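You operate a simulated robot arm through the tools that you are given. There is no shell and no other tool.

Carry out the task below with a simulated robot arm. There is one attempt and no reset: what you move stays moved.

JOB
Earth the welder, set 230 V, then switch the rocker on.
Fine: earth plug into the earth post, earth bolt tight; voltage before the rocker, or the fuse blows.

It is judged by the outcome, as a careful person would: the job done as asked, and still so three seconds after it is handed in. It fails if anything else is knocked over, pushed out of place, dropped, spilled or broken.

ROBOT AND FRAMES
A 7-joint arm with a two-finger parallel gripper, fixed in place. Base frame: the origin is at the foot of the arm, x ahead of it, y to its left, z up. Lengths are in cm, angles in degrees, forces in N, time in s.
Its first joint turns from -132.0 to 132.0 degrees. Payload 3.91 kg.
The TCP is the grasp point between the finger pads, 3 cm short of the fingertips. In the tool frame z runs along the fingers and y along their closing line. Largest opening 11 cm; finger width 2, thickness 1; the body of the gripper, 4.8 by 11.2 cm, starts 5.5 cm behind the TCP.
Orientation is that of the tool frame in the base frame, as a unit quaternion [x, y, z, w]. With the fingers straight down and closing along the base's y, the tool's x points along the base's -x, its y along +y and its z along -z.

CONTROLS
- The arm moves only by the tool jog_arm. Its argument "increments" is a list of rows, each a list of 6 numbers: the shift along the tool's x, y, z in mm, then the turn, a rotation vector about the tool's x, y, z in degrees. In form: [[tx, ty, tz, wx, wy, wz], ...]. A call has 1 to 20 rows; each row is the pose to reach, as a shift and turn from the pose commanded when the call began, along the tool's axes at that moment. "grip" is the finger opening in mm, from 0 to 110, set as the call begins (left out, the last holds). Rows are played at 5 a second. More than 5 cm and 8.6 degrees between two rows, or a gripper value outside its range, and nothing of the call is played. Where a pose cannot be reached the arm comes as near as it can. A force on the tool above 50 N (or 10 N above the force at the start of the call, whichever is more), or a blocked arm, ends the call early, and 0.2 s more pass. Each finger travels about 10.8 cm/s and halts on what it meets, pressing with about 45 N; the grip force reading is that of the motor and also rises with nothing between the fingers. The clock runs only during rows and for 0.2 s after the last one: add rows that repeat a pose to give the fingers time. It gives the time, the measured TCP pose, the force on the tool (base axes), the opening and the grip force at its end, in the units of the frame above (readings bear some noise), with the torque about the TCP (base axes, N m) and any sound that the robot's microphone picked up.
- Cameras (640 x 400 px; columns grow to the right, rows downward): "scene" is fixed at [39.64, -65.09, 162.42]; the picture's right is [1.00, -0.03, 0.00], its down [-0.01, -0.36, -0.93] and it looks along [0.03, 0.93, -0.36] (base axes); focal length 361 px, centre (320, 200). "wrist" rides on the gripper at [7.2, 1.7, -10.3] in the tool frame; the picture's right is [-0.23, 0.97, 0.00], its down [-0.76, -0.18, -0.62] and it looks along [-0.61, -0.14, 0.78] (tool axes); focal length 222 px, centre (320, 200). There is no depth. A picture from a camera that has moved, and an enlarged one, comes with that camera's place and axes in the base frame and with its lens.
- capture(camera): a new picture of that camera. It takes no simulated time.
- zoom(camera, box): a new picture of the part [left, top, right, bottom] of that camera's present view, enlarged. It takes no simulated time.
- sign_off(): hands the job in; it is judged then, once.

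Places have to be worked out from the pictures, the camera data and where the tool is seen. Open the gripper and draw the arm clear of the work before you hand the job in, unless the task says otherwise.

The tools are called after "Request:" by a JSON object that holds its "name" and its "arguments". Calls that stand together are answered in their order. jog_arm: Moves the arm, as the interface text tells. Its arguments: {"type":"object","properties":{"increments":{"type":"array"},"grip":{"type":"number"}},"required":["increments"]} The other tools are called the same way: capture (camera) takes a picture; zoom (camera, box) takes an enlarged picture of a part of a camera's view; sign_off () hands the job in.

At the start:

```text
clock: 0.0
ee_pos: [53.68, 22.74, 140.02]
ee_rot: [0.0, 1.0, 0.0, 0.0]
wrist_force: [0.5, 0.2, -0.3]
ft_torque: [0.01, -0.01, -0.02]
width: 11.01
finger_force: 0.0
```

scene: 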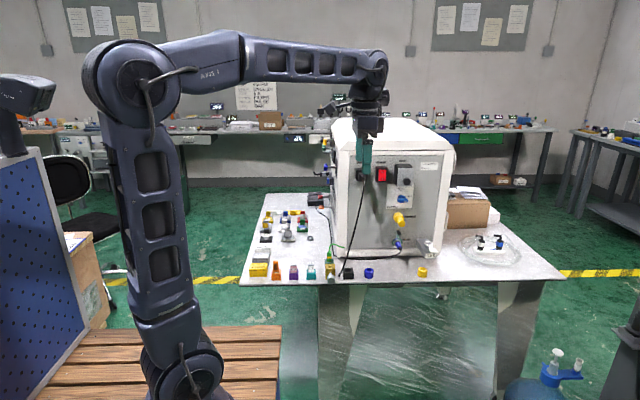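
wrist: 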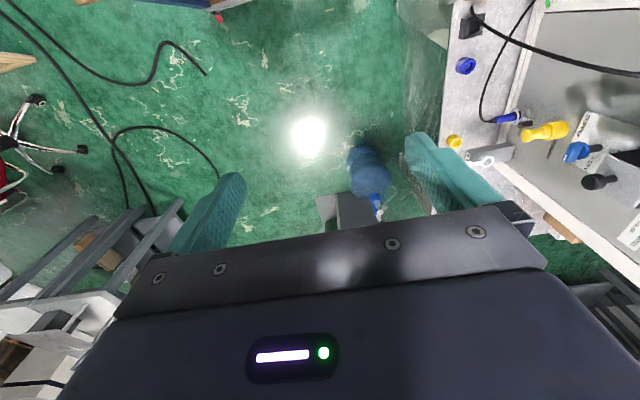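

I'll look closely at the machine's front panel from both cameras before moving anything.

Request:
{"name": "zoom", "arguments": {"camera": "scene", "box": [320, 120, 480, 220]}}

Request:
{"name": "zoom", "arguments": {"camera": "scene", "box": [320, 200, 480, 300]}}

Request:
{"name": "zoom", "arguments": {"camera": "wrist", "box": [440, 0, 640, 240]}}

Request:
{"name": "zoom", "arguments": {"camera": "scene", "box": [230, 180, 390, 290]}}

```text
4.00 times, centred on (400, 170) of scene
camera zoom: at [39.64, -65.09, 162.42], right [1.0, -0.03, 0.0], down [-0.01, -0.36, -0.93], along [0.03, 0.93, -0.36], focal length 1445 px, centre (0, 320)
```

zoom: 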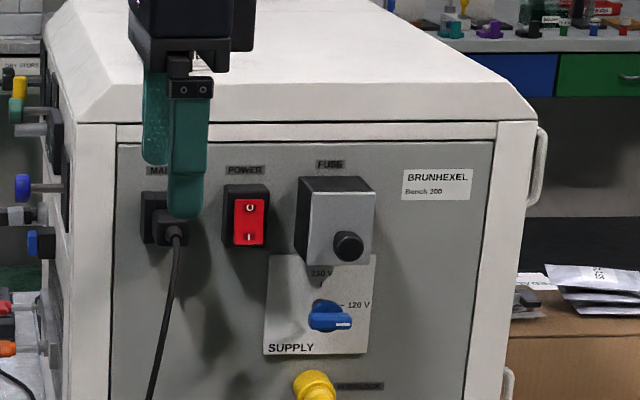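

```text
4.00 times, centred on (400, 250) of scene
camera zoom: at [39.64, -65.09, 162.42], right [1.0, -0.03, 0.0], down [-0.01, -0.36, -0.93], along [0.03, 0.93, -0.36], focal length 1445 px, centre (0, 0)
```

zoom: 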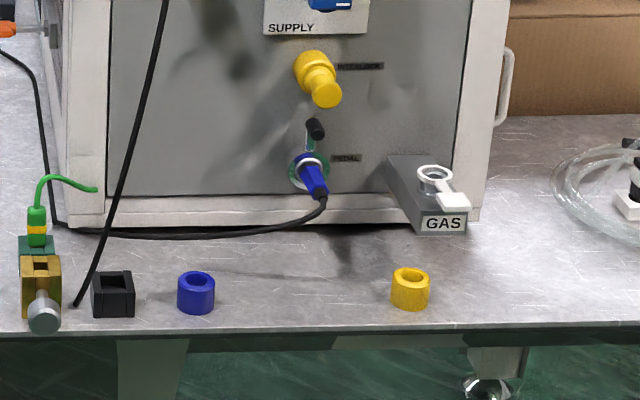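

```text
1.67 times, centred on (540, 120) of wrist
camera zoom: at [46.43, 24.46, 150.27], right [0.23, 0.97, 0.0], down [0.76, -0.18, 0.62], along [0.61, -0.14, -0.78], focal length 370 px, centre (-47, 333)
```

zoom: 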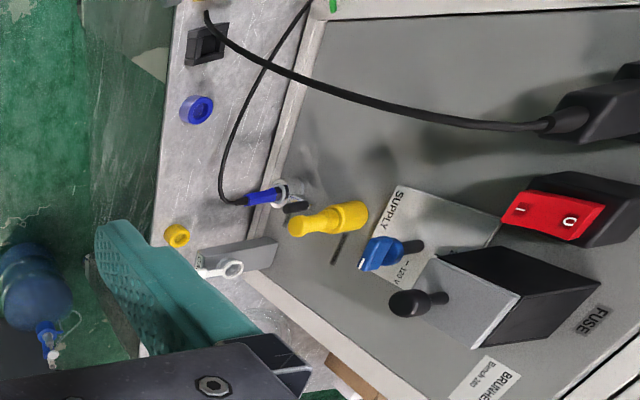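

```text
3.64 times, centred on (310, 235) of scene
camera zoom: at [39.64, -65.09, 162.42], right [1.0, -0.03, 0.0], down [-0.01, -0.36, -0.93], along [0.03, 0.93, -0.36], focal length 1314 px, centre (356, 73)
```

zoom: 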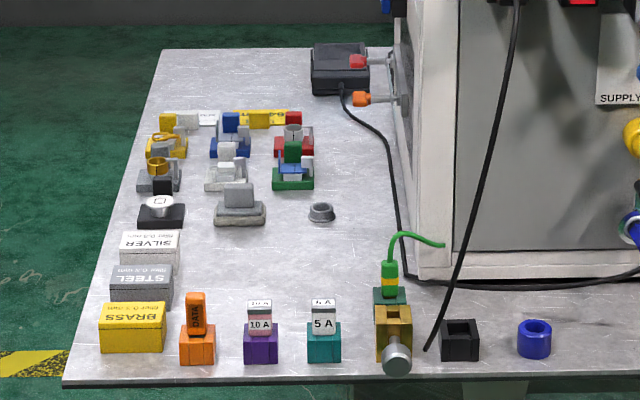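

The panel faces -y with mains, rocker, fuse, supply selector (blue knob at 120 V). There's a green/yellow plug near a brass block with a bolt; I'll zoom in on those and the left side of the machine.

Request:
{"name": "zoom", "arguments": {"camera": "scene", "box": [315, 240, 371, 285]}}

Request:
{"name": "zoom", "arguments": {"camera": "scene", "box": [300, 130, 356, 220]}}

Request:
{"name": "zoom", "arguments": {"camera": "scene", "box": [350, 150, 430, 214]}}

Request:
{"name": "zoom", "arguments": {"camera": "wrist", "box": [540, 0, 640, 70]}}

Request:
{"name": "zoom", "arguments": {"camera": "wrist", "box": [420, 0, 580, 100]}}

```text
8.89 times, centred on (343, 262) of scene
camera zoom: at [39.64, -65.09, 162.42], right [1.0, -0.03, 0.0], down [-0.01, -0.36, -0.93], along [0.03, 0.93, -0.36], focal length 3212 px, centre (116, -356)
```

zoom: 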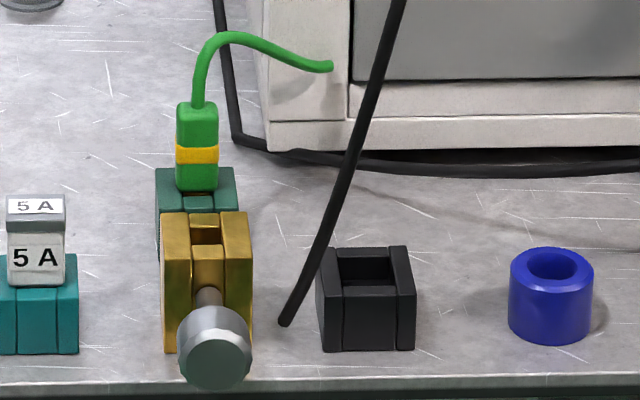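

```text
4.44 times, centred on (328, 175) of scene
camera zoom: at [39.64, -65.09, 162.42], right [1.0, -0.03, 0.0], down [-0.01, -0.36, -0.93], along [0.03, 0.93, -0.36], focal length 1606 px, centre (284, 311)
```

zoom: 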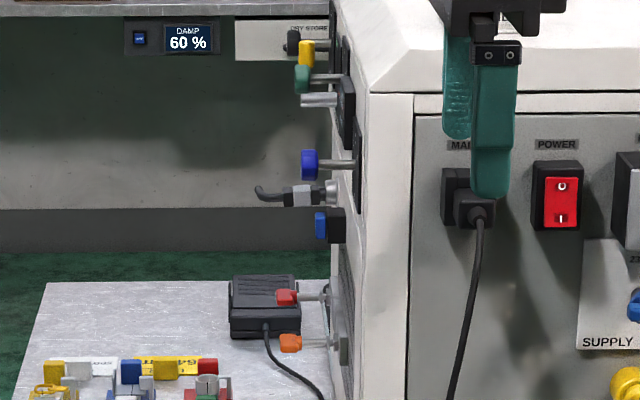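

```text
6.25 times, centred on (390, 182) of scene
camera zoom: at [39.64, -65.09, 162.42], right [1.0, -0.03, 0.0], down [-0.01, -0.36, -0.93], along [0.03, 0.93, -0.36], focal length 2258 px, centre (-118, 312)
```

zoom: 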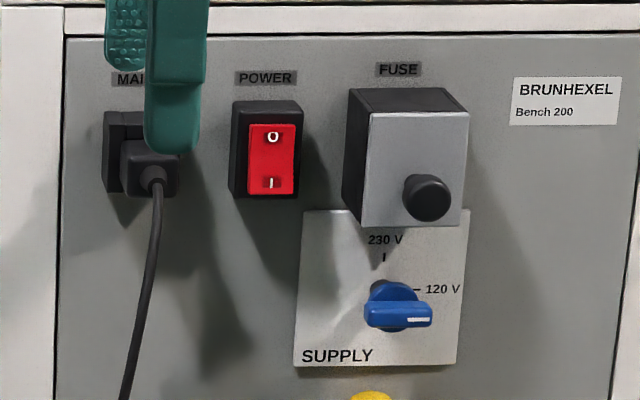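

```text
5.71 times, centred on (590, 35) of wrist
camera zoom: at [46.43, 24.46, 150.27], right [0.23, 0.97, 0.0], down [0.76, -0.18, 0.62], along [0.61, -0.14, -0.78], focal length 1269 px, centre (-1223, 1143)
```

zoom: 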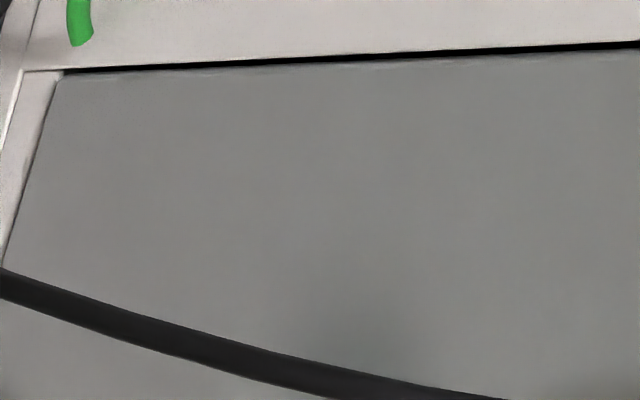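

```text
4.00 times, centred on (500, 50) of wrist
camera zoom: at [46.43, 24.46, 150.27], right [0.23, 0.97, 0.0], down [0.76, -0.18, 0.62], along [0.61, -0.14, -0.78], focal length 888 px, centre (-400, 800)
```

zoom: 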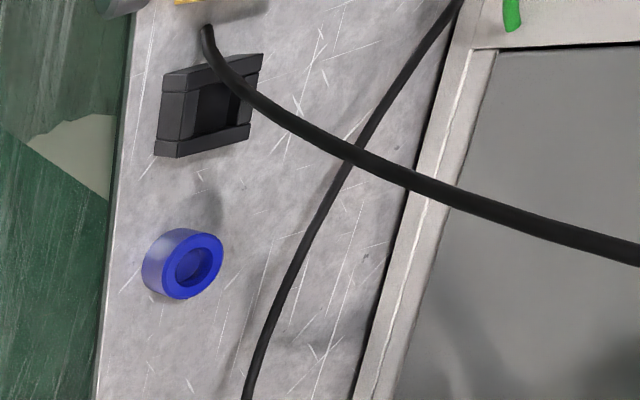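

Knob triangulates to about (77, 68, 111), and the table's front edge is near y≈57, z≈83. I'll move the gripper closer above the earth post area, turning it so the wrist camera looks toward +y.

Request:
{"name": "jog_arm", "arguments": {"increments": [[4.7, 18.6, 16.7, 0, 0, -7.5], [9.5, 37.2, 33.3, 0, 0, -15], [14.2, 55.8, 50, 0, 0, -22.5], [18.9, 74.3, 66.7, 0, 0, -30], [23.7, 92.9, 83.3, 0, 0, -37.5], [28.4, 111.5, 100, 0, 0, -45], [33.1, 130, 116.7, 0, 0, -52.5], [37.9, 148.7, 133.3, 0, 0, -60], [42.6, 167.2, 150, 0, 0, -67.5], [47.3, 185.8, 166.7, 0, 0, -75], [52, 204.4, 183.3, 0, 0, -82.5], [56.8, 223, 200, 0, 0, -90], [56.8, 223, 200, 0, 0, -90]]}}

```text
clock: 2.8
ee_pos: [47.92, 45.07, 119.85]
ee_rot: [-0.707, 0.707, 0.0, 0.0]
wrist_force: [0.6, 0.9, 0.4]
ft_torque: [0.02, 0.03, -0.01]
width: 11.0
finger_force: 0.0
```

Now at (47.9, 45.1, 119.9) with camera looking +y. I'll take pictures.

Request:
{"name": "capture", "arguments": {"camera": "wrist"}}

Request:
{"name": "capture", "arguments": {"camera": "scene"}}

```text
taken
camera wrist: at [46.34, 37.82, 130.2], right [-0.97, 0.23, 0.0], down [0.18, 0.76, 0.62], along [0.14, 0.61, -0.78], focal length 222 px, centre (320, 200)
```

wrist: 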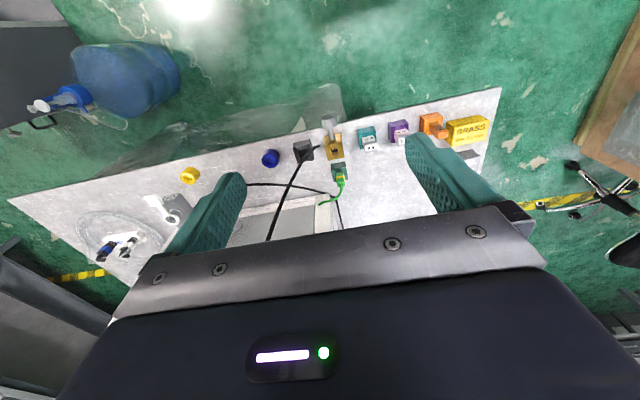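

```text
taken
```

scene: 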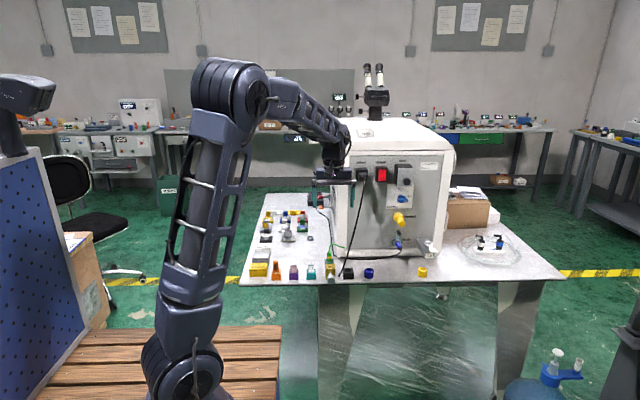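

Request:
{"name": "zoom", "arguments": {"camera": "wrist", "box": [280, 100, 400, 210]}}

Request:
{"name": "zoom", "arguments": {"camera": "wrist", "box": [310, 105, 370, 145]}}

Request:
{"name": "zoom", "arguments": {"camera": "wrist", "box": [310, 150, 370, 210]}}

Request:
{"name": "zoom", "arguments": {"camera": "scene", "box": [300, 130, 460, 230]}}

```text
3.64 times, centred on (340, 155) of wrist
camera zoom: at [46.34, 37.82, 130.2], right [-0.97, 0.23, 0.0], down [0.18, 0.76, 0.62], along [0.14, 0.61, -0.78], focal length 808 px, centre (247, 364)
```

zoom: 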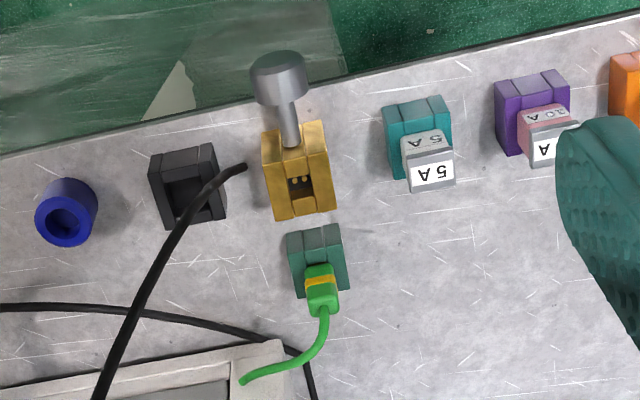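

```text
10.00 times, centred on (340, 125) of wrist
camera zoom: at [46.34, 37.82, 130.2], right [-0.97, 0.23, 0.0], down [0.18, 0.76, 0.62], along [0.14, 0.61, -0.78], focal length 2221 px, centre (120, 950)
```

zoom: 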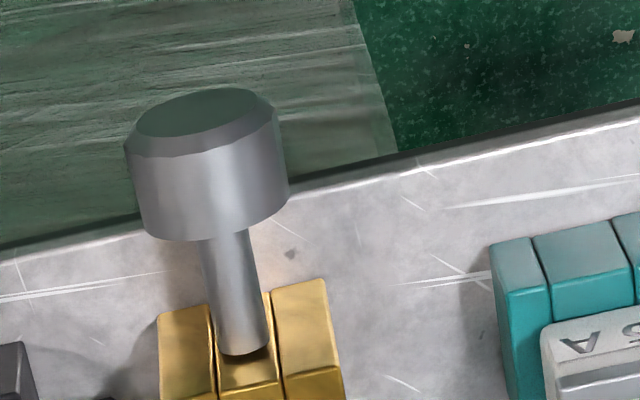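

```text
6.67 times, centred on (340, 180) of wrist
camera zoom: at [46.34, 37.82, 130.2], right [-0.97, 0.23, 0.0], down [0.18, 0.76, 0.62], along [0.14, 0.61, -0.78], focal length 1481 px, centre (187, 333)
```

zoom: 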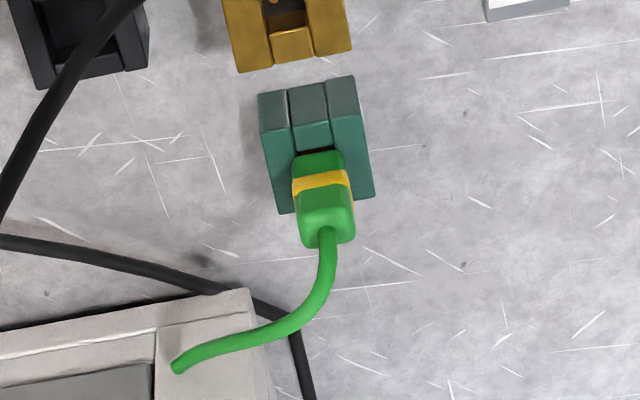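

```text
4.00 times, centred on (380, 180) of scene
camera zoom: at [39.64, -65.09, 162.42], right [1.0, -0.03, 0.0], down [-0.01, -0.36, -0.93], along [0.03, 0.93, -0.36], focal length 1445 px, centre (80, 280)
```

zoom: 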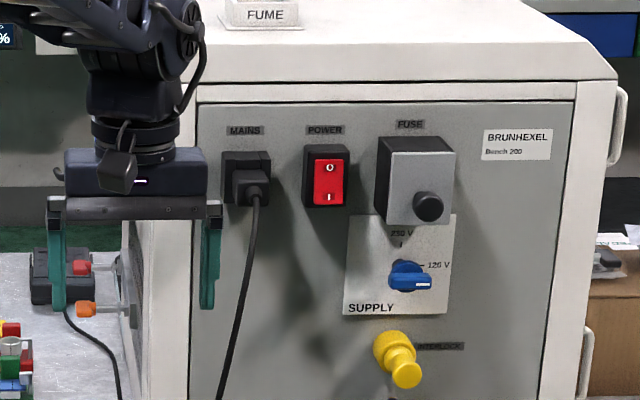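

Estimates: plug top ≈ (48, 67.9, 87.7), brass post hole ≈ (48, 59.5, 86.3), bolt head front ≈ (48, 52.9, 83.9), table top ≈ z 81. I'll move closer for a better look before grasping.

Request:
{"name": "jog_arm", "arguments": {"increments": [[-24, 0, 26, 0, 0, 0], [-48, 0, 52, 0, 0, 0], [-72, 0, 78, 0, 0, 0], [-96, 0, 104, 0, 0, 0], [-120, 0, 130, 0, 0, 0], [-145, 0, 156, 0, 0, 0], [-170, 0, 180, 0, 0, 0], [-170, 0, 180, 0, 0, 0]]}}

Request:
{"name": "capture", "arguments": {"camera": "wrist"}}

Request:
{"name": "zoom", "arguments": {"camera": "scene", "box": [290, 170, 410, 290]}}

```text
clock: 4.6
ee_pos: [47.88, 62.08, 101.97]
ee_rot: [-0.707, 0.707, 0.0, 0.0]
wrist_force: [0.1, 0.2, 0.7]
ft_torque: [0.04, -0.01, 0.01]
width: 11.0
finger_force: 0.2
```

```text
taken
camera wrist: at [46.24, 54.81, 112.25], right [-0.97, 0.23, 0.0], down [0.18, 0.76, 0.62], along [0.14, 0.61, -0.78], focal length 222 px, centre (320, 200)
```

wrist: 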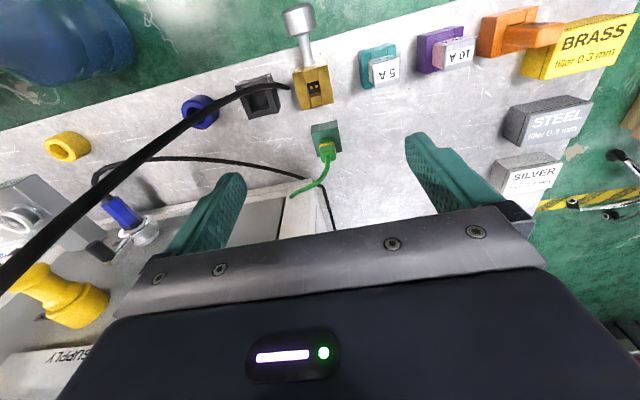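

```text
3.33 times, centred on (350, 230) of scene
camera zoom: at [39.64, -65.09, 162.42], right [1.0, -0.03, 0.0], down [-0.01, -0.36, -0.93], along [0.03, 0.93, -0.36], focal length 1204 px, centre (220, 100)
```

zoom: 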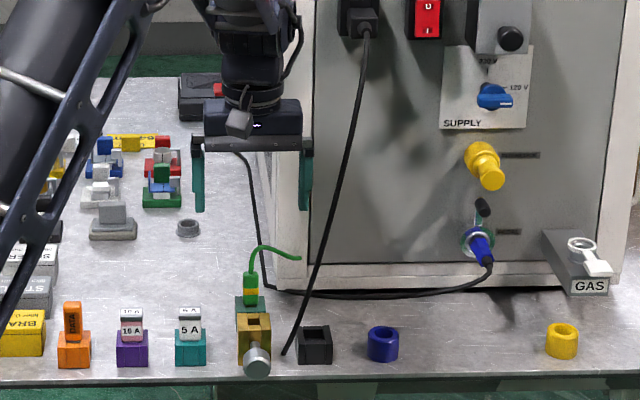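

Request:
{"name": "zoom", "arguments": {"camera": "wrist", "box": [280, 100, 360, 210]}}

Request:
{"name": "zoom", "arguments": {"camera": "wrist", "box": [275, 0, 355, 112]}}

Request:
{"name": "zoom", "arguments": {"camera": "scene", "box": [315, 240, 363, 285]}}

```text
3.64 times, centred on (320, 155) of wrist
camera zoom: at [46.24, 54.81, 112.25], right [-0.97, 0.23, 0.0], down [0.18, 0.76, 0.62], along [0.14, 0.61, -0.78], focal length 808 px, centre (320, 364)
```

zoom: 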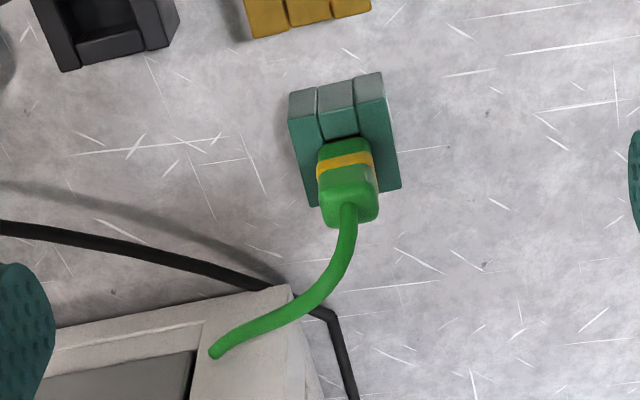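

```text
3.57 times, centred on (315, 56) of wrist
camera zoom: at [46.24, 54.81, 112.25], right [-0.97, 0.23, 0.0], down [0.18, 0.76, 0.62], along [0.14, 0.61, -0.78], focal length 793 px, centre (338, 714)
```

zoom: 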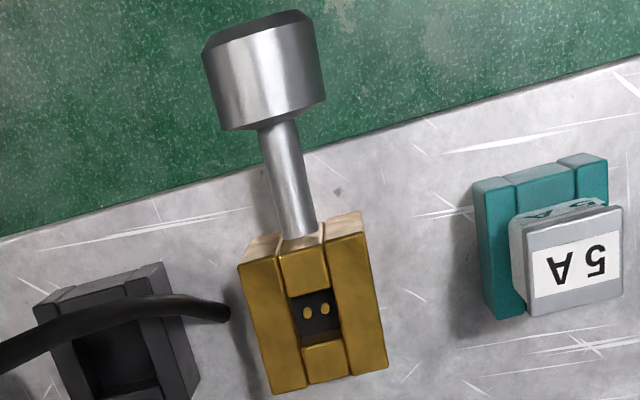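

```text
8.89 times, centred on (339, 262) of scene
camera zoom: at [39.64, -65.09, 162.42], right [1.0, -0.03, 0.0], down [-0.01, -0.36, -0.93], along [0.03, 0.93, -0.36], focal length 3212 px, centre (151, -356)
```

zoom: 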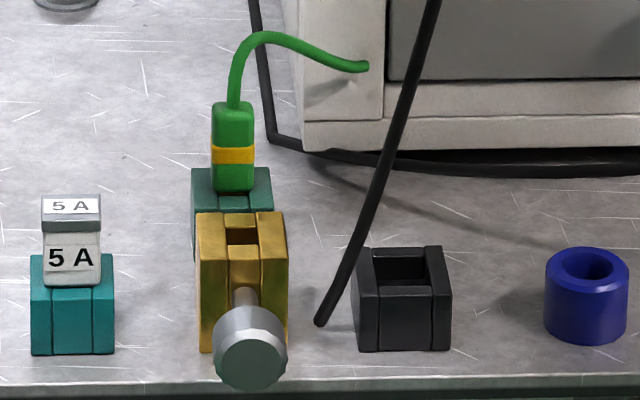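

Refined: plug top centre ≈ (48.3, 67.7, 87.6), about 2 cm wide, holder top ≈ 84.5; brass opening ≈ (48.3, 60.2, 85.3). I'll hover above the plug with the fingers partly closed and check alignment.

Request:
{"name": "jog_arm", "arguments": {"increments": [[-18, -1.5, 20, 0, 0, 0], [-37, -3, 40, 0, 0, 0], [-56, -4.5, 60, 0, 0, 0], [-56, -4.5, 60, 0, 0, 0]], "grip": 50}}

Request:
{"name": "capture", "arguments": {"camera": "wrist"}}

Request:
{"name": "zoom", "arguments": {"camera": "scene", "box": [290, 200, 386, 285]}}

```text
clock: 5.6
ee_pos: [48.36, 67.66, 95.97]
ee_rot: [0.707, -0.707, 0.0, 0.0]
wrist_force: [-0.6, 0.6, 0.4]
ft_torque: [0.03, -0.01, 0.04]
width: 5.01
finger_force: 0.0
```

```text
taken
camera wrist: at [46.75, 60.35, 106.21], right [-0.97, 0.23, 0.0], down [0.18, 0.76, 0.62], along [0.14, 0.61, -0.78], focal length 222 px, centre (320, 200)
```

wrist: 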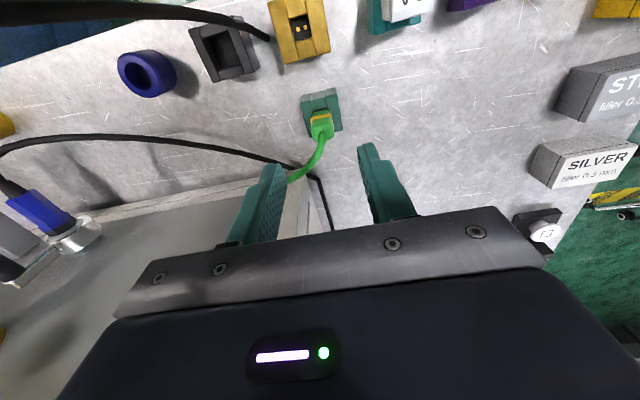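

```text
4.71 times, centred on (338, 242) of scene
camera zoom: at [39.64, -65.09, 162.42], right [1.0, -0.03, 0.0], down [-0.01, -0.36, -0.93], along [0.03, 0.93, -0.36], focal length 1700 px, centre (235, 0)
```

zoom: 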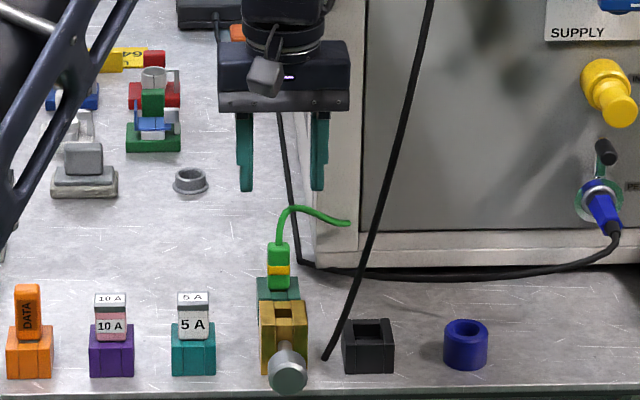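

Request:
{"name": "zoom", "arguments": {"camera": "wrist", "box": [280, 80, 360, 140]}}

```text
6.67 times, centred on (320, 110) of wrist
camera zoom: at [46.75, 60.35, 106.21], right [-0.97, 0.23, 0.0], down [0.18, 0.76, 0.62], along [0.14, 0.61, -0.78], focal length 1481 px, centre (320, 800)
```

zoom: 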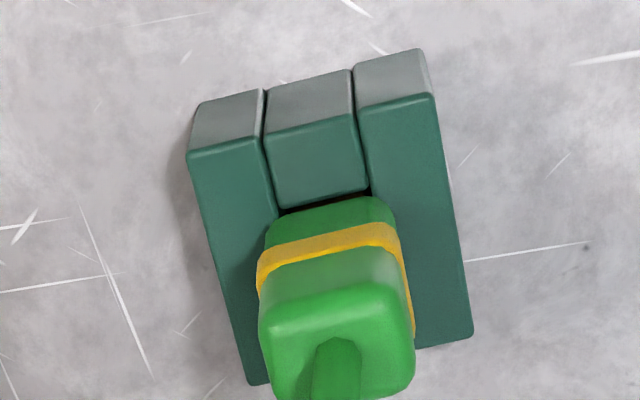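

Plug top lies right beneath the fingers (about 2 mm to the −x side). I'll descend to z≈88.2 so the fingertips stay just above the holder, then close.

Request:
{"name": "jog_arm", "arguments": {"increments": [[0, 2, 20, 0, 0, 0], [0, 2, 40, 0, 0, 0], [0, 2, 60, 0, 0, 0], [0, 2, 70, 0, 0, 0], [0, 2, 77, 0, 0, 0], [0, 2, 77, 0, 0, 0]]}}

Request:
{"name": "zoom", "arguments": {"camera": "scene", "box": [305, 230, 365, 285]}}

Request:
{"name": "capture", "arguments": {"camera": "wrist"}}

```text
clock: 7.0
ee_pos: [48.26, 67.74, 88.22]
ee_rot: [0.707, -0.707, 0.001, 0.0]
wrist_force: [0.0, -1.1, 0.6]
ft_torque: [0.0, 0.02, 0.0]
width: 5.02
finger_force: 0.0
```

```text
7.27 times, centred on (335, 258) of scene
camera zoom: at [39.64, -65.09, 162.42], right [1.0, -0.03, 0.0], down [-0.01, -0.36, -0.93], along [0.03, 0.93, -0.36], focal length 2628 px, centre (211, -218)
```

zoom: 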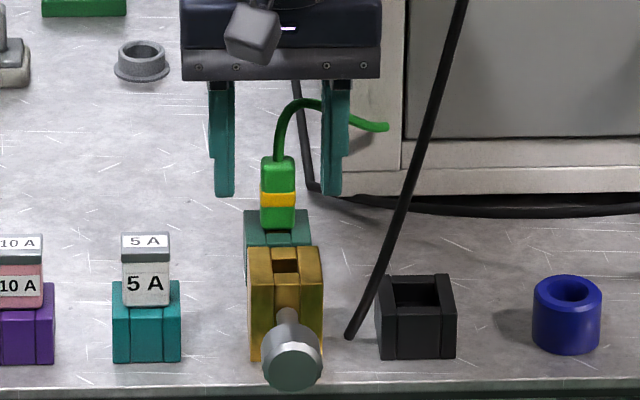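

```text
taken
camera wrist: at [46.56, 60.41, 98.5], right [-0.97, 0.23, 0.0], down [0.18, 0.76, 0.62], along [0.14, 0.61, -0.78], focal length 222 px, centre (320, 200)
```

wrist: 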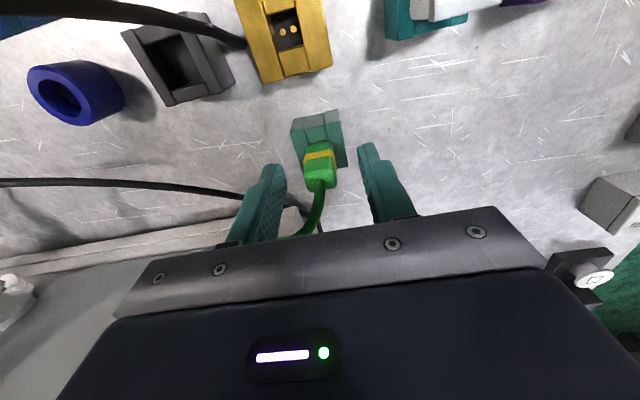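

Fingertips are around mid-plug, holder top seems ≈ 83.3. I'll go down another 8 mm and then close on the plug.

Request:
{"name": "jog_arm", "arguments": {"increments": [[0, 0, 4, 0, 0, 0], [0, 0, 8, 0, 0, 0], [0, 0, 8, 0, 0, 0]]}}

Request:
{"name": "jog_arm", "arguments": {"increments": [[0, 0, 0, 0, 0, 0], [0, 0, 0, 0, 0, 0], [0, 0, 0, 0, 0, 0], [0, 0, 0, 0, 0, 0]], "grip": 10}}

Request:
{"name": "zoom", "arguments": {"camera": "scene", "box": [305, 230, 365, 285]}}

Request:
{"name": "capture", "arguments": {"camera": "wrist"}}

```text
clock: 7.8
ee_pos: [48.21, 67.74, 87.57]
ee_rot: [-0.707, 0.707, 0.0, 0.0]
wrist_force: [-0.2, 0.9, 0.0]
ft_torque: [-0.01, -0.03, 0.02]
width: 5.01
finger_force: 0.1
```

```text
clock: 8.8
ee_pos: [48.18, 67.55, 87.56]
ee_rot: [0.707, -0.707, 0.001, -0.001]
wrist_force: [0.4, -0.3, -0.1]
ft_torque: [-0.04, -0.03, 0.01]
width: 1.93
finger_force: 44.7
```

```text
7.27 times, centred on (335, 258) of scene
camera zoom: at [39.64, -65.09, 162.42], right [1.0, -0.03, 0.0], down [-0.01, -0.36, -0.93], along [0.03, 0.93, -0.36], focal length 2628 px, centre (211, -218)
```

zoom: 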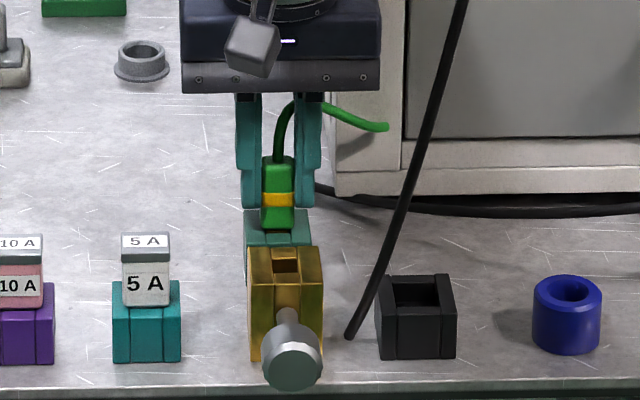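

```text
taken
camera wrist: at [46.55, 60.4, 97.75], right [-0.97, 0.23, 0.0], down [0.18, 0.76, 0.62], along [0.14, 0.61, -0.78], focal length 222 px, centre (320, 200)
```

wrist: 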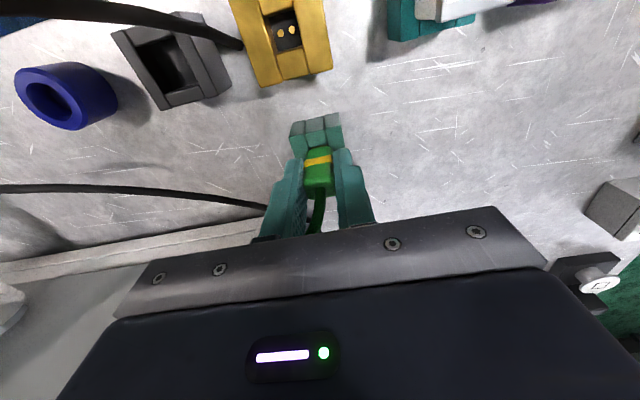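

Gripped firmly (1.93 cm). Now lift the plug straight up.

Request:
{"name": "jog_arm", "arguments": {"increments": [[0, 0, -5, 0, 0, 0], [0, 0, -10, 0, 0, 0], [0, 0, -18, 0, 0, 0], [0, 0, -28, 0, 0, 0], [0, 0, -38, 0, 0, 0], [0, 0, -50, 0, 0, 0], [0, 0, -60, 0, 0, 0], [0, 0, -60, 0, 0, 0]]}}

Request:
{"name": "zoom", "arguments": {"camera": "scene", "box": [295, 210, 375, 285]}}

Request:
{"name": "capture", "arguments": {"camera": "wrist"}}

```text
clock: 10.6
ee_pos: [48.32, 67.73, 93.71]
ee_rot: [-0.707, 0.707, 0.0, 0.0]
wrist_force: [-0.1, 0.2, -0.3]
ft_torque: [0.01, 0.0, -0.07]
width: 1.92
finger_force: 45.0
```

```text
5.33 times, centred on (335, 248) of scene
camera zoom: at [39.64, -65.09, 162.42], right [1.0, -0.03, 0.0], down [-0.01, -0.36, -0.93], along [0.03, 0.93, -0.36], focal length 1927 px, centre (240, -53)
```

zoom: 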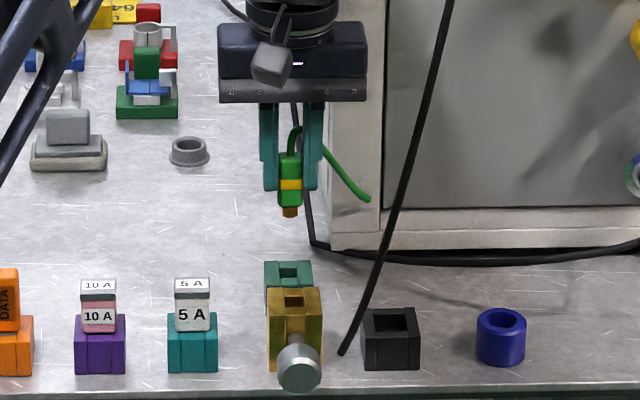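

```text
taken
camera wrist: at [46.61, 60.42, 103.81], right [-0.97, 0.23, 0.0], down [0.18, 0.76, 0.62], along [0.14, 0.61, -0.78], focal length 222 px, centre (320, 200)
```

wrist: 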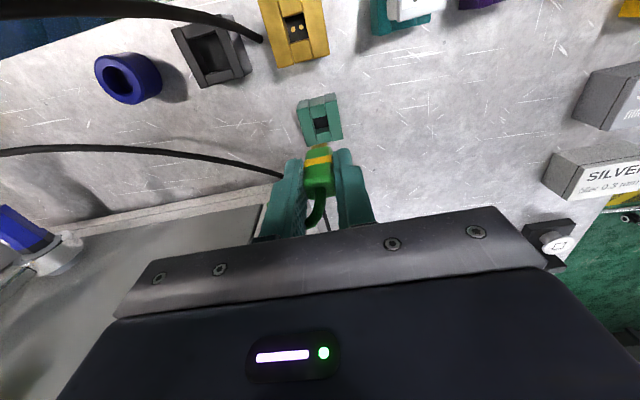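

The plug is out, with its short brass tip showing. I'll zoom to measure the displacement between the green holder opening and the brass post opening.

Request:
{"name": "zoom", "arguments": {"camera": "wrist", "box": [250, 0, 350, 70]}}

Request:
{"name": "zoom", "arguments": {"camera": "wrist", "box": [270, 85, 370, 150]}}

Request:
{"name": "zoom", "arguments": {"camera": "scene", "box": [315, 245, 357, 287]}}

Request:
{"name": "zoom", "arguments": {"camera": "scene", "box": [312, 220, 352, 255]}}

```text
5.71 times, centred on (300, 35) of wrist
camera zoom: at [46.61, 60.42, 103.81], right [-0.97, 0.23, 0.0], down [0.18, 0.76, 0.62], along [0.14, 0.61, -0.78], focal length 1269 px, centre (434, 1143)
```

zoom: 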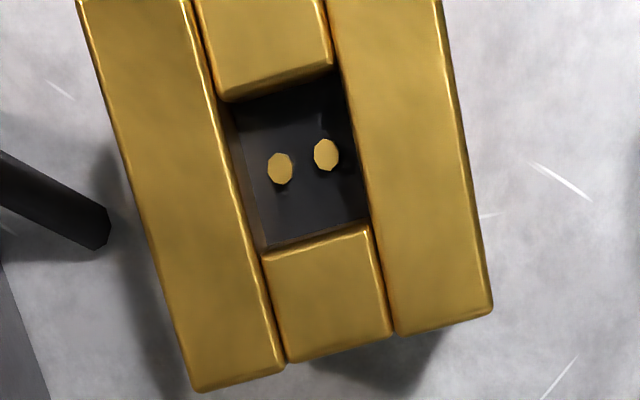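

```text
6.15 times, centred on (320, 118) of wrist
camera zoom: at [46.61, 60.42, 103.81], right [-0.97, 0.23, 0.0], down [0.18, 0.76, 0.62], along [0.14, 0.61, -0.78], focal length 1367 px, centre (320, 708)
```

zoom: 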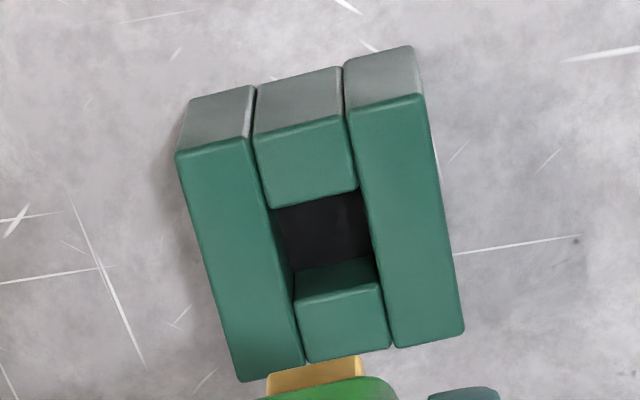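

```text
9.52 times, centred on (336, 266) of scene
camera zoom: at [39.64, -65.09, 162.42], right [1.0, -0.03, 0.0], down [-0.01, -0.36, -0.93], along [0.03, 0.93, -0.36], focal length 3441 px, centre (168, -429)
```

zoom: 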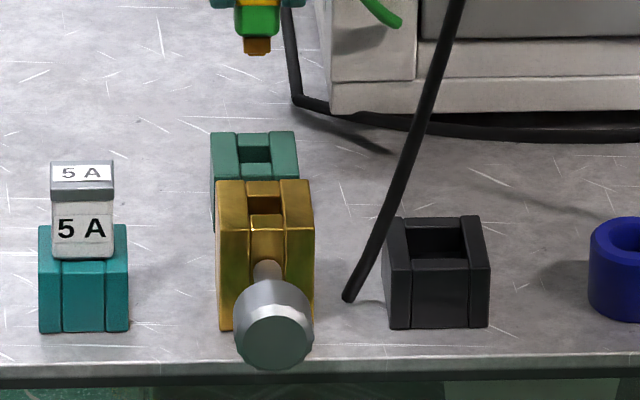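

```text
11.43 times, centred on (332, 238) of scene
camera zoom: at [39.64, -65.09, 162.42], right [1.0, -0.03, 0.0], down [-0.01, -0.36, -0.93], along [0.03, 0.93, -0.36], focal length 4129 px, centre (183, -229)
```

zoom: 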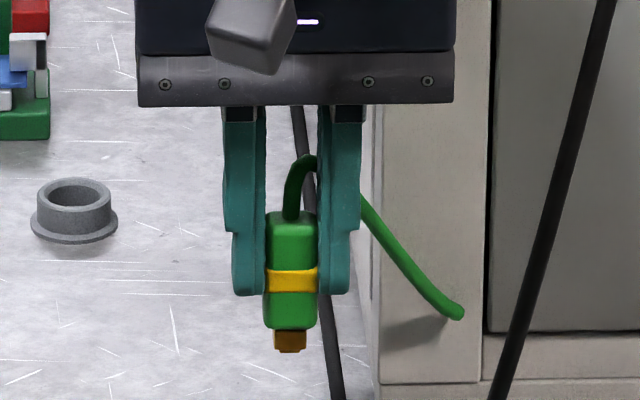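

Holder opening ≈ (48.2, 67.67, 83.4), brass opening ≈ (48.22, 60.37, 85.4), so the shift is −7.30 cm in y and seating is 2 cm higher. I'll translate over the post and check the alignment before lowering.

Request:
{"name": "jog_arm", "arguments": {"increments": [[15, 0, 0, 0, 0, 0], [30, 0, 0, 0, 0, 0], [45, 0, 0, 0, 0, 0], [60, 0, 0, 0, 0, 0], [73, 0, 0, 0, 0, 0], [73, 0, 0, 0, 0, 0], [73, 0, 15, 0, 0, 0], [73, 0, 15, 0, 0, 0]]}}

Request:
{"name": "capture", "arguments": {"camera": "wrist"}}

Request:
{"name": "zoom", "arguments": {"camera": "wrist", "box": [280, 110, 360, 180]}}

Request:
{"name": "zoom", "arguments": {"camera": "scene", "box": [310, 230, 360, 285]}}

```text
clock: 12.4
ee_pos: [48.12, 60.36, 92.1]
ee_rot: [-0.706, 0.708, -0.001, -0.001]
wrist_force: [0.9, 0.2, 0.2]
ft_torque: [0.0, 0.01, 0.0]
width: 1.91
finger_force: 45.3
```

```text
taken
camera wrist: at [46.56, 53.16, 102.29], right [-0.97, 0.23, 0.0], down [0.18, 0.76, 0.62], along [0.14, 0.61, -0.78], focal length 222 px, centre (320, 200)
```

wrist: 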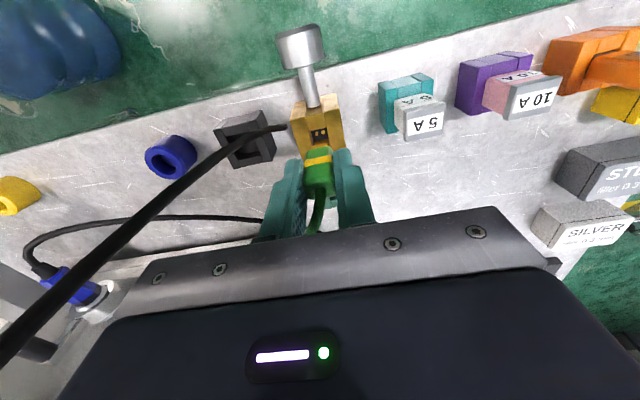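

```text
5.71 times, centred on (320, 145) of wrist
camera zoom: at [46.56, 53.16, 102.29], right [-0.97, 0.23, 0.0], down [0.18, 0.76, 0.62], along [0.14, 0.61, -0.78], focal length 1269 px, centre (320, 514)
```

zoom: 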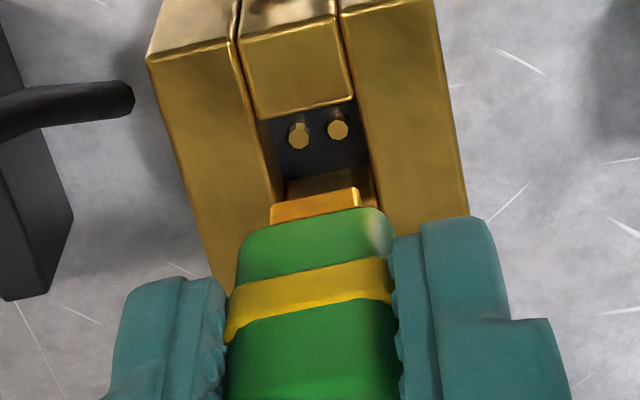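

```text
7.27 times, centred on (335, 258) of scene
camera zoom: at [39.64, -65.09, 162.42], right [1.0, -0.03, 0.0], down [-0.01, -0.36, -0.93], along [0.03, 0.93, -0.36], focal length 2628 px, centre (211, -218)
```

zoom: 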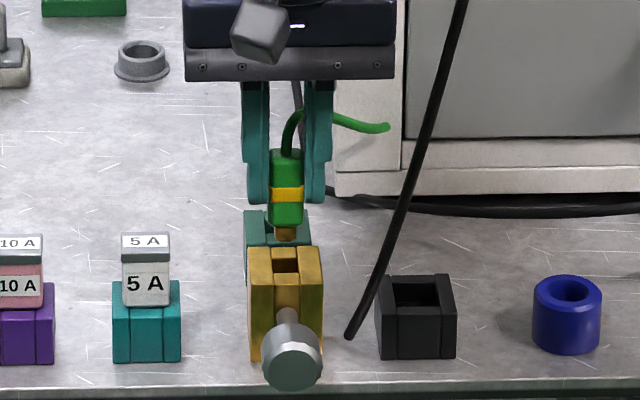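

The tip looks aligned, but clearance is small (≈0.6 mm in x). For a calibration-free check, I'll raise to the same height above the brass post as in the earlier holder view and compare pixel positions of the openings.

Request:
{"name": "jog_arm", "arguments": {"increments": [[0, 0, -18, 0, 0, 0], [0, 0, -35, 0, 0, 0], [0, 0, -35, 0, 0, 0]]}}

Request:
{"name": "zoom", "arguments": {"camera": "wrist", "box": [270, 85, 370, 150]}}

```text
clock: 13.2
ee_pos: [48.1, 60.56, 95.49]
ee_rot: [-0.706, 0.708, 0.0, 0.001]
wrist_force: [-0.4, 0.3, -0.7]
ft_torque: [-0.01, 0.01, -0.02]
width: 1.89
finger_force: 44.9
```

```text
6.15 times, centred on (320, 118) of wrist
camera zoom: at [46.54, 53.2, 105.81], right [-0.97, 0.23, 0.0], down [0.18, 0.76, 0.62], along [0.14, 0.61, -0.78], focal length 1367 px, centre (320, 708)
```

zoom: 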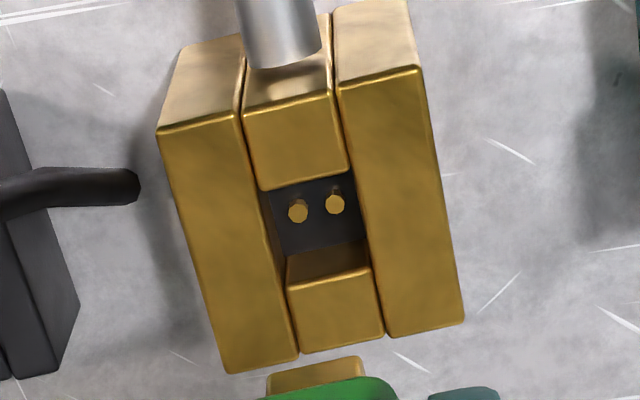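

The brass opening sits about 0.8 mm further +x and roughly 2–2.7 mm further −y relative to the plug than in the holder. I'll apply that correction and lower until the tip is just above the opening to check directly.

Request:
{"name": "jog_arm", "arguments": {"increments": [[2.3, -0.8, 12, 0, 0, 0], [2.3, -0.8, 24, 0, 0, 0], [2.3, -0.8, 36, 0, 0, 0], [2.3, -0.8, 46, 0, 0, 0], [2.3, -0.8, 46, 0, 0, 0]]}}

Request:
{"name": "zoom", "arguments": {"camera": "wrist", "box": [290, 115, 350, 165]}}

Request:
{"name": "zoom", "arguments": {"camera": "scene", "box": [318, 242, 346, 275]}}

```text
clock: 14.4
ee_pos: [48.35, 60.31, 90.9]
ee_rot: [-0.707, 0.707, 0.0, 0.0]
wrist_force: [0.6, 0.1, -0.2]
ft_torque: [0.03, 0.02, 0.0]
width: 1.88
finger_force: 45.2
```

```text
8.00 times, centred on (320, 140) of wrist
camera zoom: at [46.66, 52.92, 101.18], right [-0.97, 0.23, 0.0], down [0.18, 0.76, 0.62], along [0.14, 0.61, -0.78], focal length 1777 px, centre (320, 680)
```

zoom: 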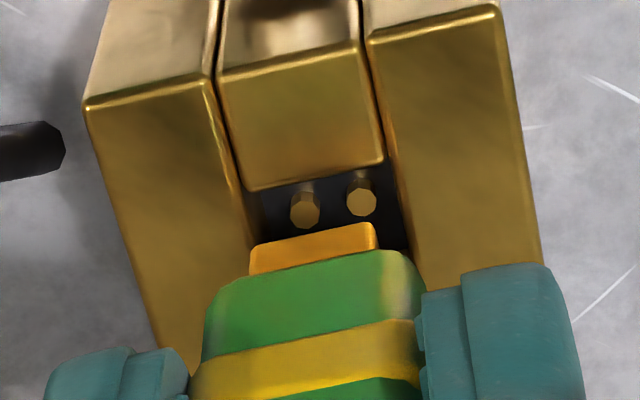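

```text
12.12 times, centred on (332, 258) of scene
camera zoom: at [39.64, -65.09, 162.42], right [1.0, -0.03, 0.0], down [-0.01, -0.36, -0.93], along [0.03, 0.93, -0.36], focal length 4379 px, centre (174, -509)
```

zoom: 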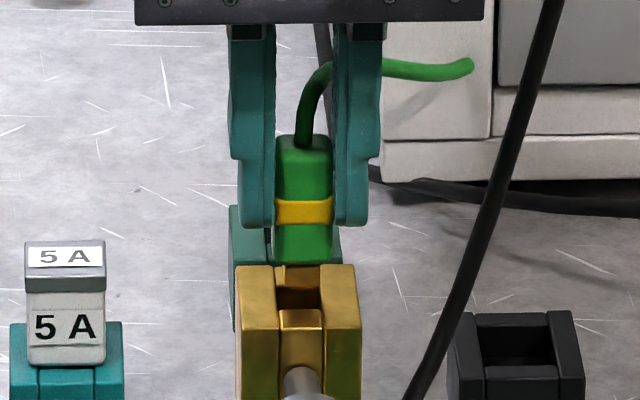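

The tip is very close to the opening; it may be a bit too far +x. Zooming further to judge.

Request:
{"name": "zoom", "arguments": {"camera": "scene", "box": [325, 255, 337, 270]}}

Request:
{"name": "zoom", "arguments": {"camera": "wrist", "box": [303, 128, 337, 156]}}

```text
16.00 times, centred on (331, 262) of scene
camera zoom: at [39.64, -65.09, 162.42], right [1.0, -0.03, 0.0], down [-0.01, -0.36, -0.93], along [0.03, 0.93, -0.36], focal length 5781 px, centre (144, -800)
```

zoom: 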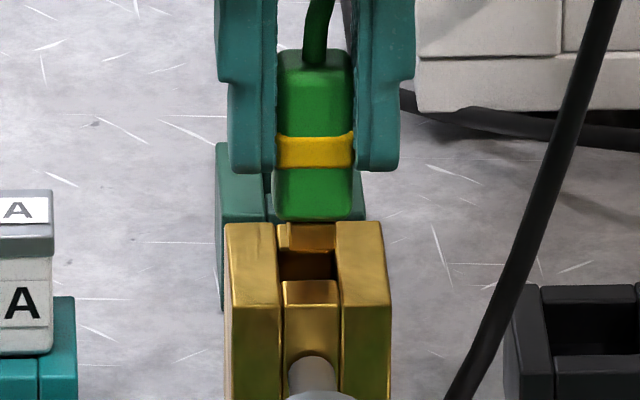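

```text
14.29 times, centred on (320, 142) of wrist
camera zoom: at [46.66, 52.92, 101.18], right [-0.97, 0.23, 0.0], down [0.18, 0.76, 0.62], along [0.14, 0.61, -0.78], focal length 3173 px, centre (320, 1029)
```

zoom: 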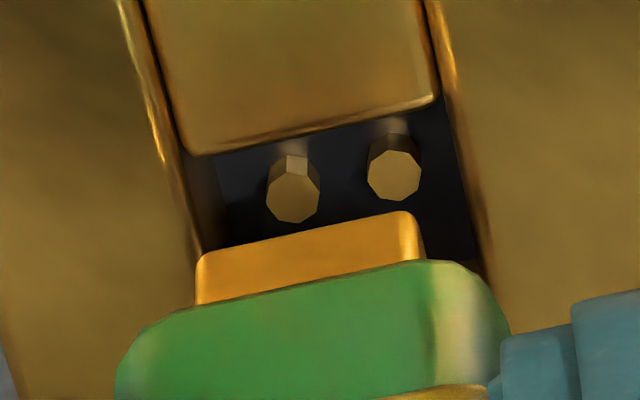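

Both views indicate the tip is ~1.1 mm too far +x and slightly too far +y. I'll correct that and lower in small steps into the opening.

Request:
{"name": "jog_arm", "arguments": {"increments": [[0.7, 1.1, 0, 0, 0, 0], [0.7, 1.1, 3, 0, 0, 0], [0.7, 1.1, 6, 0, 0, 0], [0.7, 1.1, 9, 0, 0, 0], [0.7, 1.1, 9, 0, 0, 0]]}}

Request:
{"name": "zoom", "arguments": {"camera": "scene", "box": [325, 255, 337, 270]}}

Request:
{"name": "zoom", "arguments": {"camera": "wrist", "box": [290, 115, 350, 165]}}

```text
clock: 15.6
ee_pos: [48.23, 60.13, 90.07]
ee_rot: [-0.707, 0.707, 0.0, 0.0]
wrist_force: [-0.4, -0.3, -0.5]
ft_torque: [0.0, 0.02, -0.05]
width: 1.88
finger_force: 45.5
```

```text
16.00 times, centred on (331, 262) of scene
camera zoom: at [39.64, -65.09, 162.42], right [1.0, -0.03, 0.0], down [-0.01, -0.36, -0.93], along [0.03, 0.93, -0.36], focal length 5781 px, centre (144, -800)
```

zoom: 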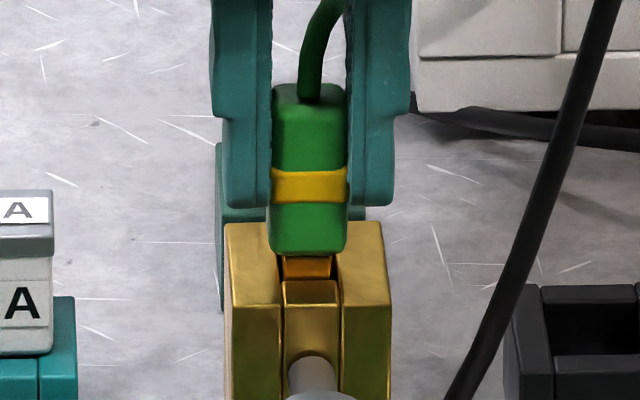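

```text
8.00 times, centred on (320, 140) of wrist
camera zoom: at [46.54, 52.86, 100.25], right [-0.97, 0.23, 0.0], down [0.18, 0.76, 0.62], along [0.14, 0.61, -0.78], focal length 1777 px, centre (320, 680)
```

zoom: 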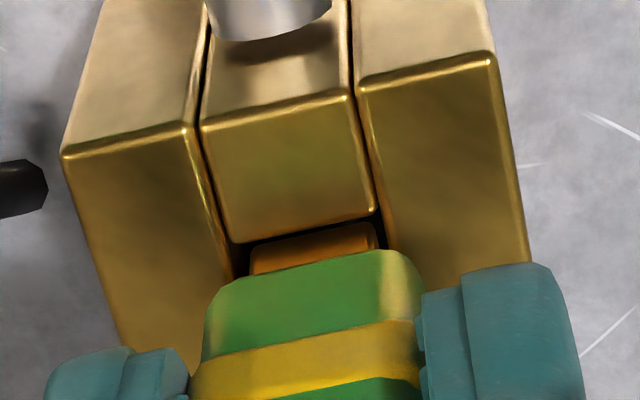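

The tip is inside the opening with no contact force. I'll keep lowering in small steps until it seats.

Request:
{"name": "jog_arm", "arguments": {"increments": [[0, 0, 2, 0, 0, 0], [0, 0, 4, 0, 0, 0], [0, 0, 5, 0, 0, 0], [0, 0, 6, 0, 0, 0], [0, 0, 6, 0, 0, 0]]}}

Request:
{"name": "zoom", "arguments": {"camera": "scene", "box": [325, 255, 337, 270]}}

Request:
{"name": "zoom", "arguments": {"camera": "wrist", "box": [290, 115, 350, 165]}}

```text
clock: 16.8
ee_pos: [48.08, 60.12, 89.49]
ee_rot: [-0.707, 0.707, 0.0, 0.0]
wrist_force: [-1.8, -0.5, 10.6]
ft_torque: [-0.02, 0.04, -0.01]
width: 1.89
finger_force: 45.2
```

```text
16.00 times, centred on (331, 262) of scene
camera zoom: at [39.64, -65.09, 162.42], right [1.0, -0.03, 0.0], down [-0.01, -0.36, -0.93], along [0.03, 0.93, -0.36], focal length 5781 px, centre (144, -800)
```

zoom: 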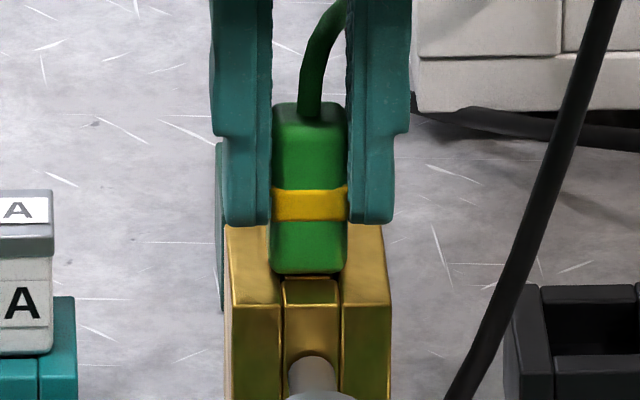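

```text
8.00 times, centred on (320, 140) of wrist
camera zoom: at [46.54, 52.82, 99.73], right [-0.97, 0.23, 0.0], down [0.18, 0.76, 0.62], along [0.14, 0.61, -0.78], focal length 1777 px, centre (320, 680)
```

zoom: 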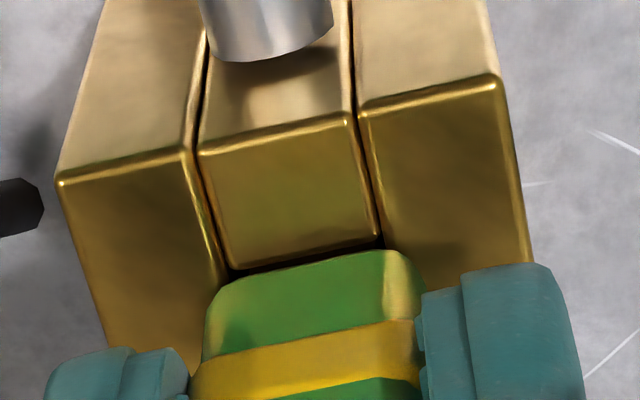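

Contact force 10.6 N at the predicted seat height. I'll press slightly more to be sure that it's fully home.

Request:
{"name": "jog_arm", "arguments": {"increments": [[0, 0, 1, 0, 0, 0], [0, 0, 2, 0, 0, 0], [0, 0, 3, 0, 0, 0], [0, 0, 3, 0, 0, 0]]}}

Request:
{"name": "zoom", "arguments": {"camera": "scene", "box": [325, 255, 337, 270]}}

Request:
{"name": "zoom", "arguments": {"camera": "wrist", "box": [290, 115, 350, 165]}}

```text
clock: 17.8
ee_pos: [48.16, 60.16, 89.31]
ee_rot: [-0.707, 0.707, 0.0, 0.001]
wrist_force: [-0.6, 2.2, 43.2]
ft_torque: [0.15, 0.08, -0.01]
width: 1.91
finger_force: 44.9
```

```text
16.00 times, centred on (331, 262) of scene
camera zoom: at [39.64, -65.09, 162.42], right [1.0, -0.03, 0.0], down [-0.01, -0.36, -0.93], along [0.03, 0.93, -0.36], focal length 5781 px, centre (144, -800)
```

zoom: 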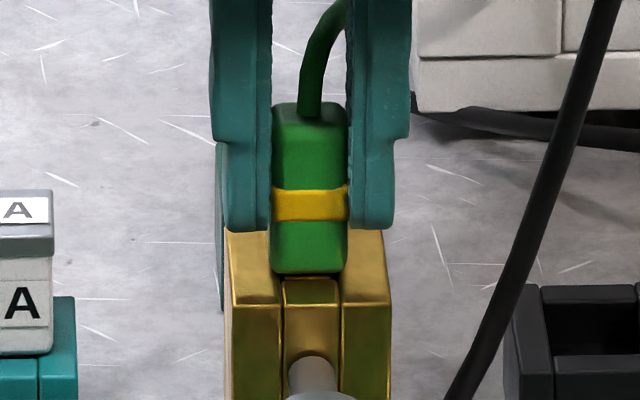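

```text
8.00 times, centred on (320, 140) of wrist
camera zoom: at [46.53, 52.83, 99.53], right [-0.97, 0.23, 0.0], down [0.18, 0.76, 0.63], along [0.14, 0.61, -0.78], focal length 1777 px, centre (320, 680)
```

zoom: 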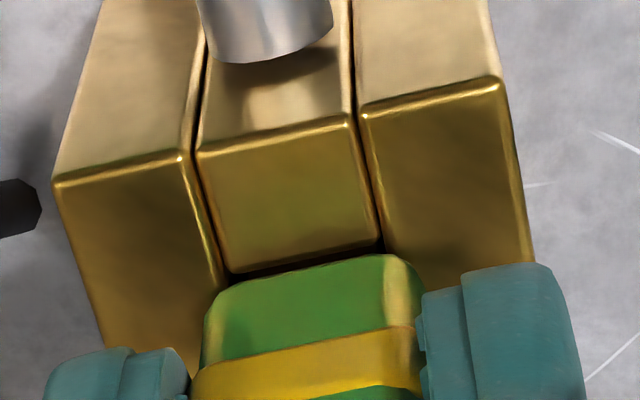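

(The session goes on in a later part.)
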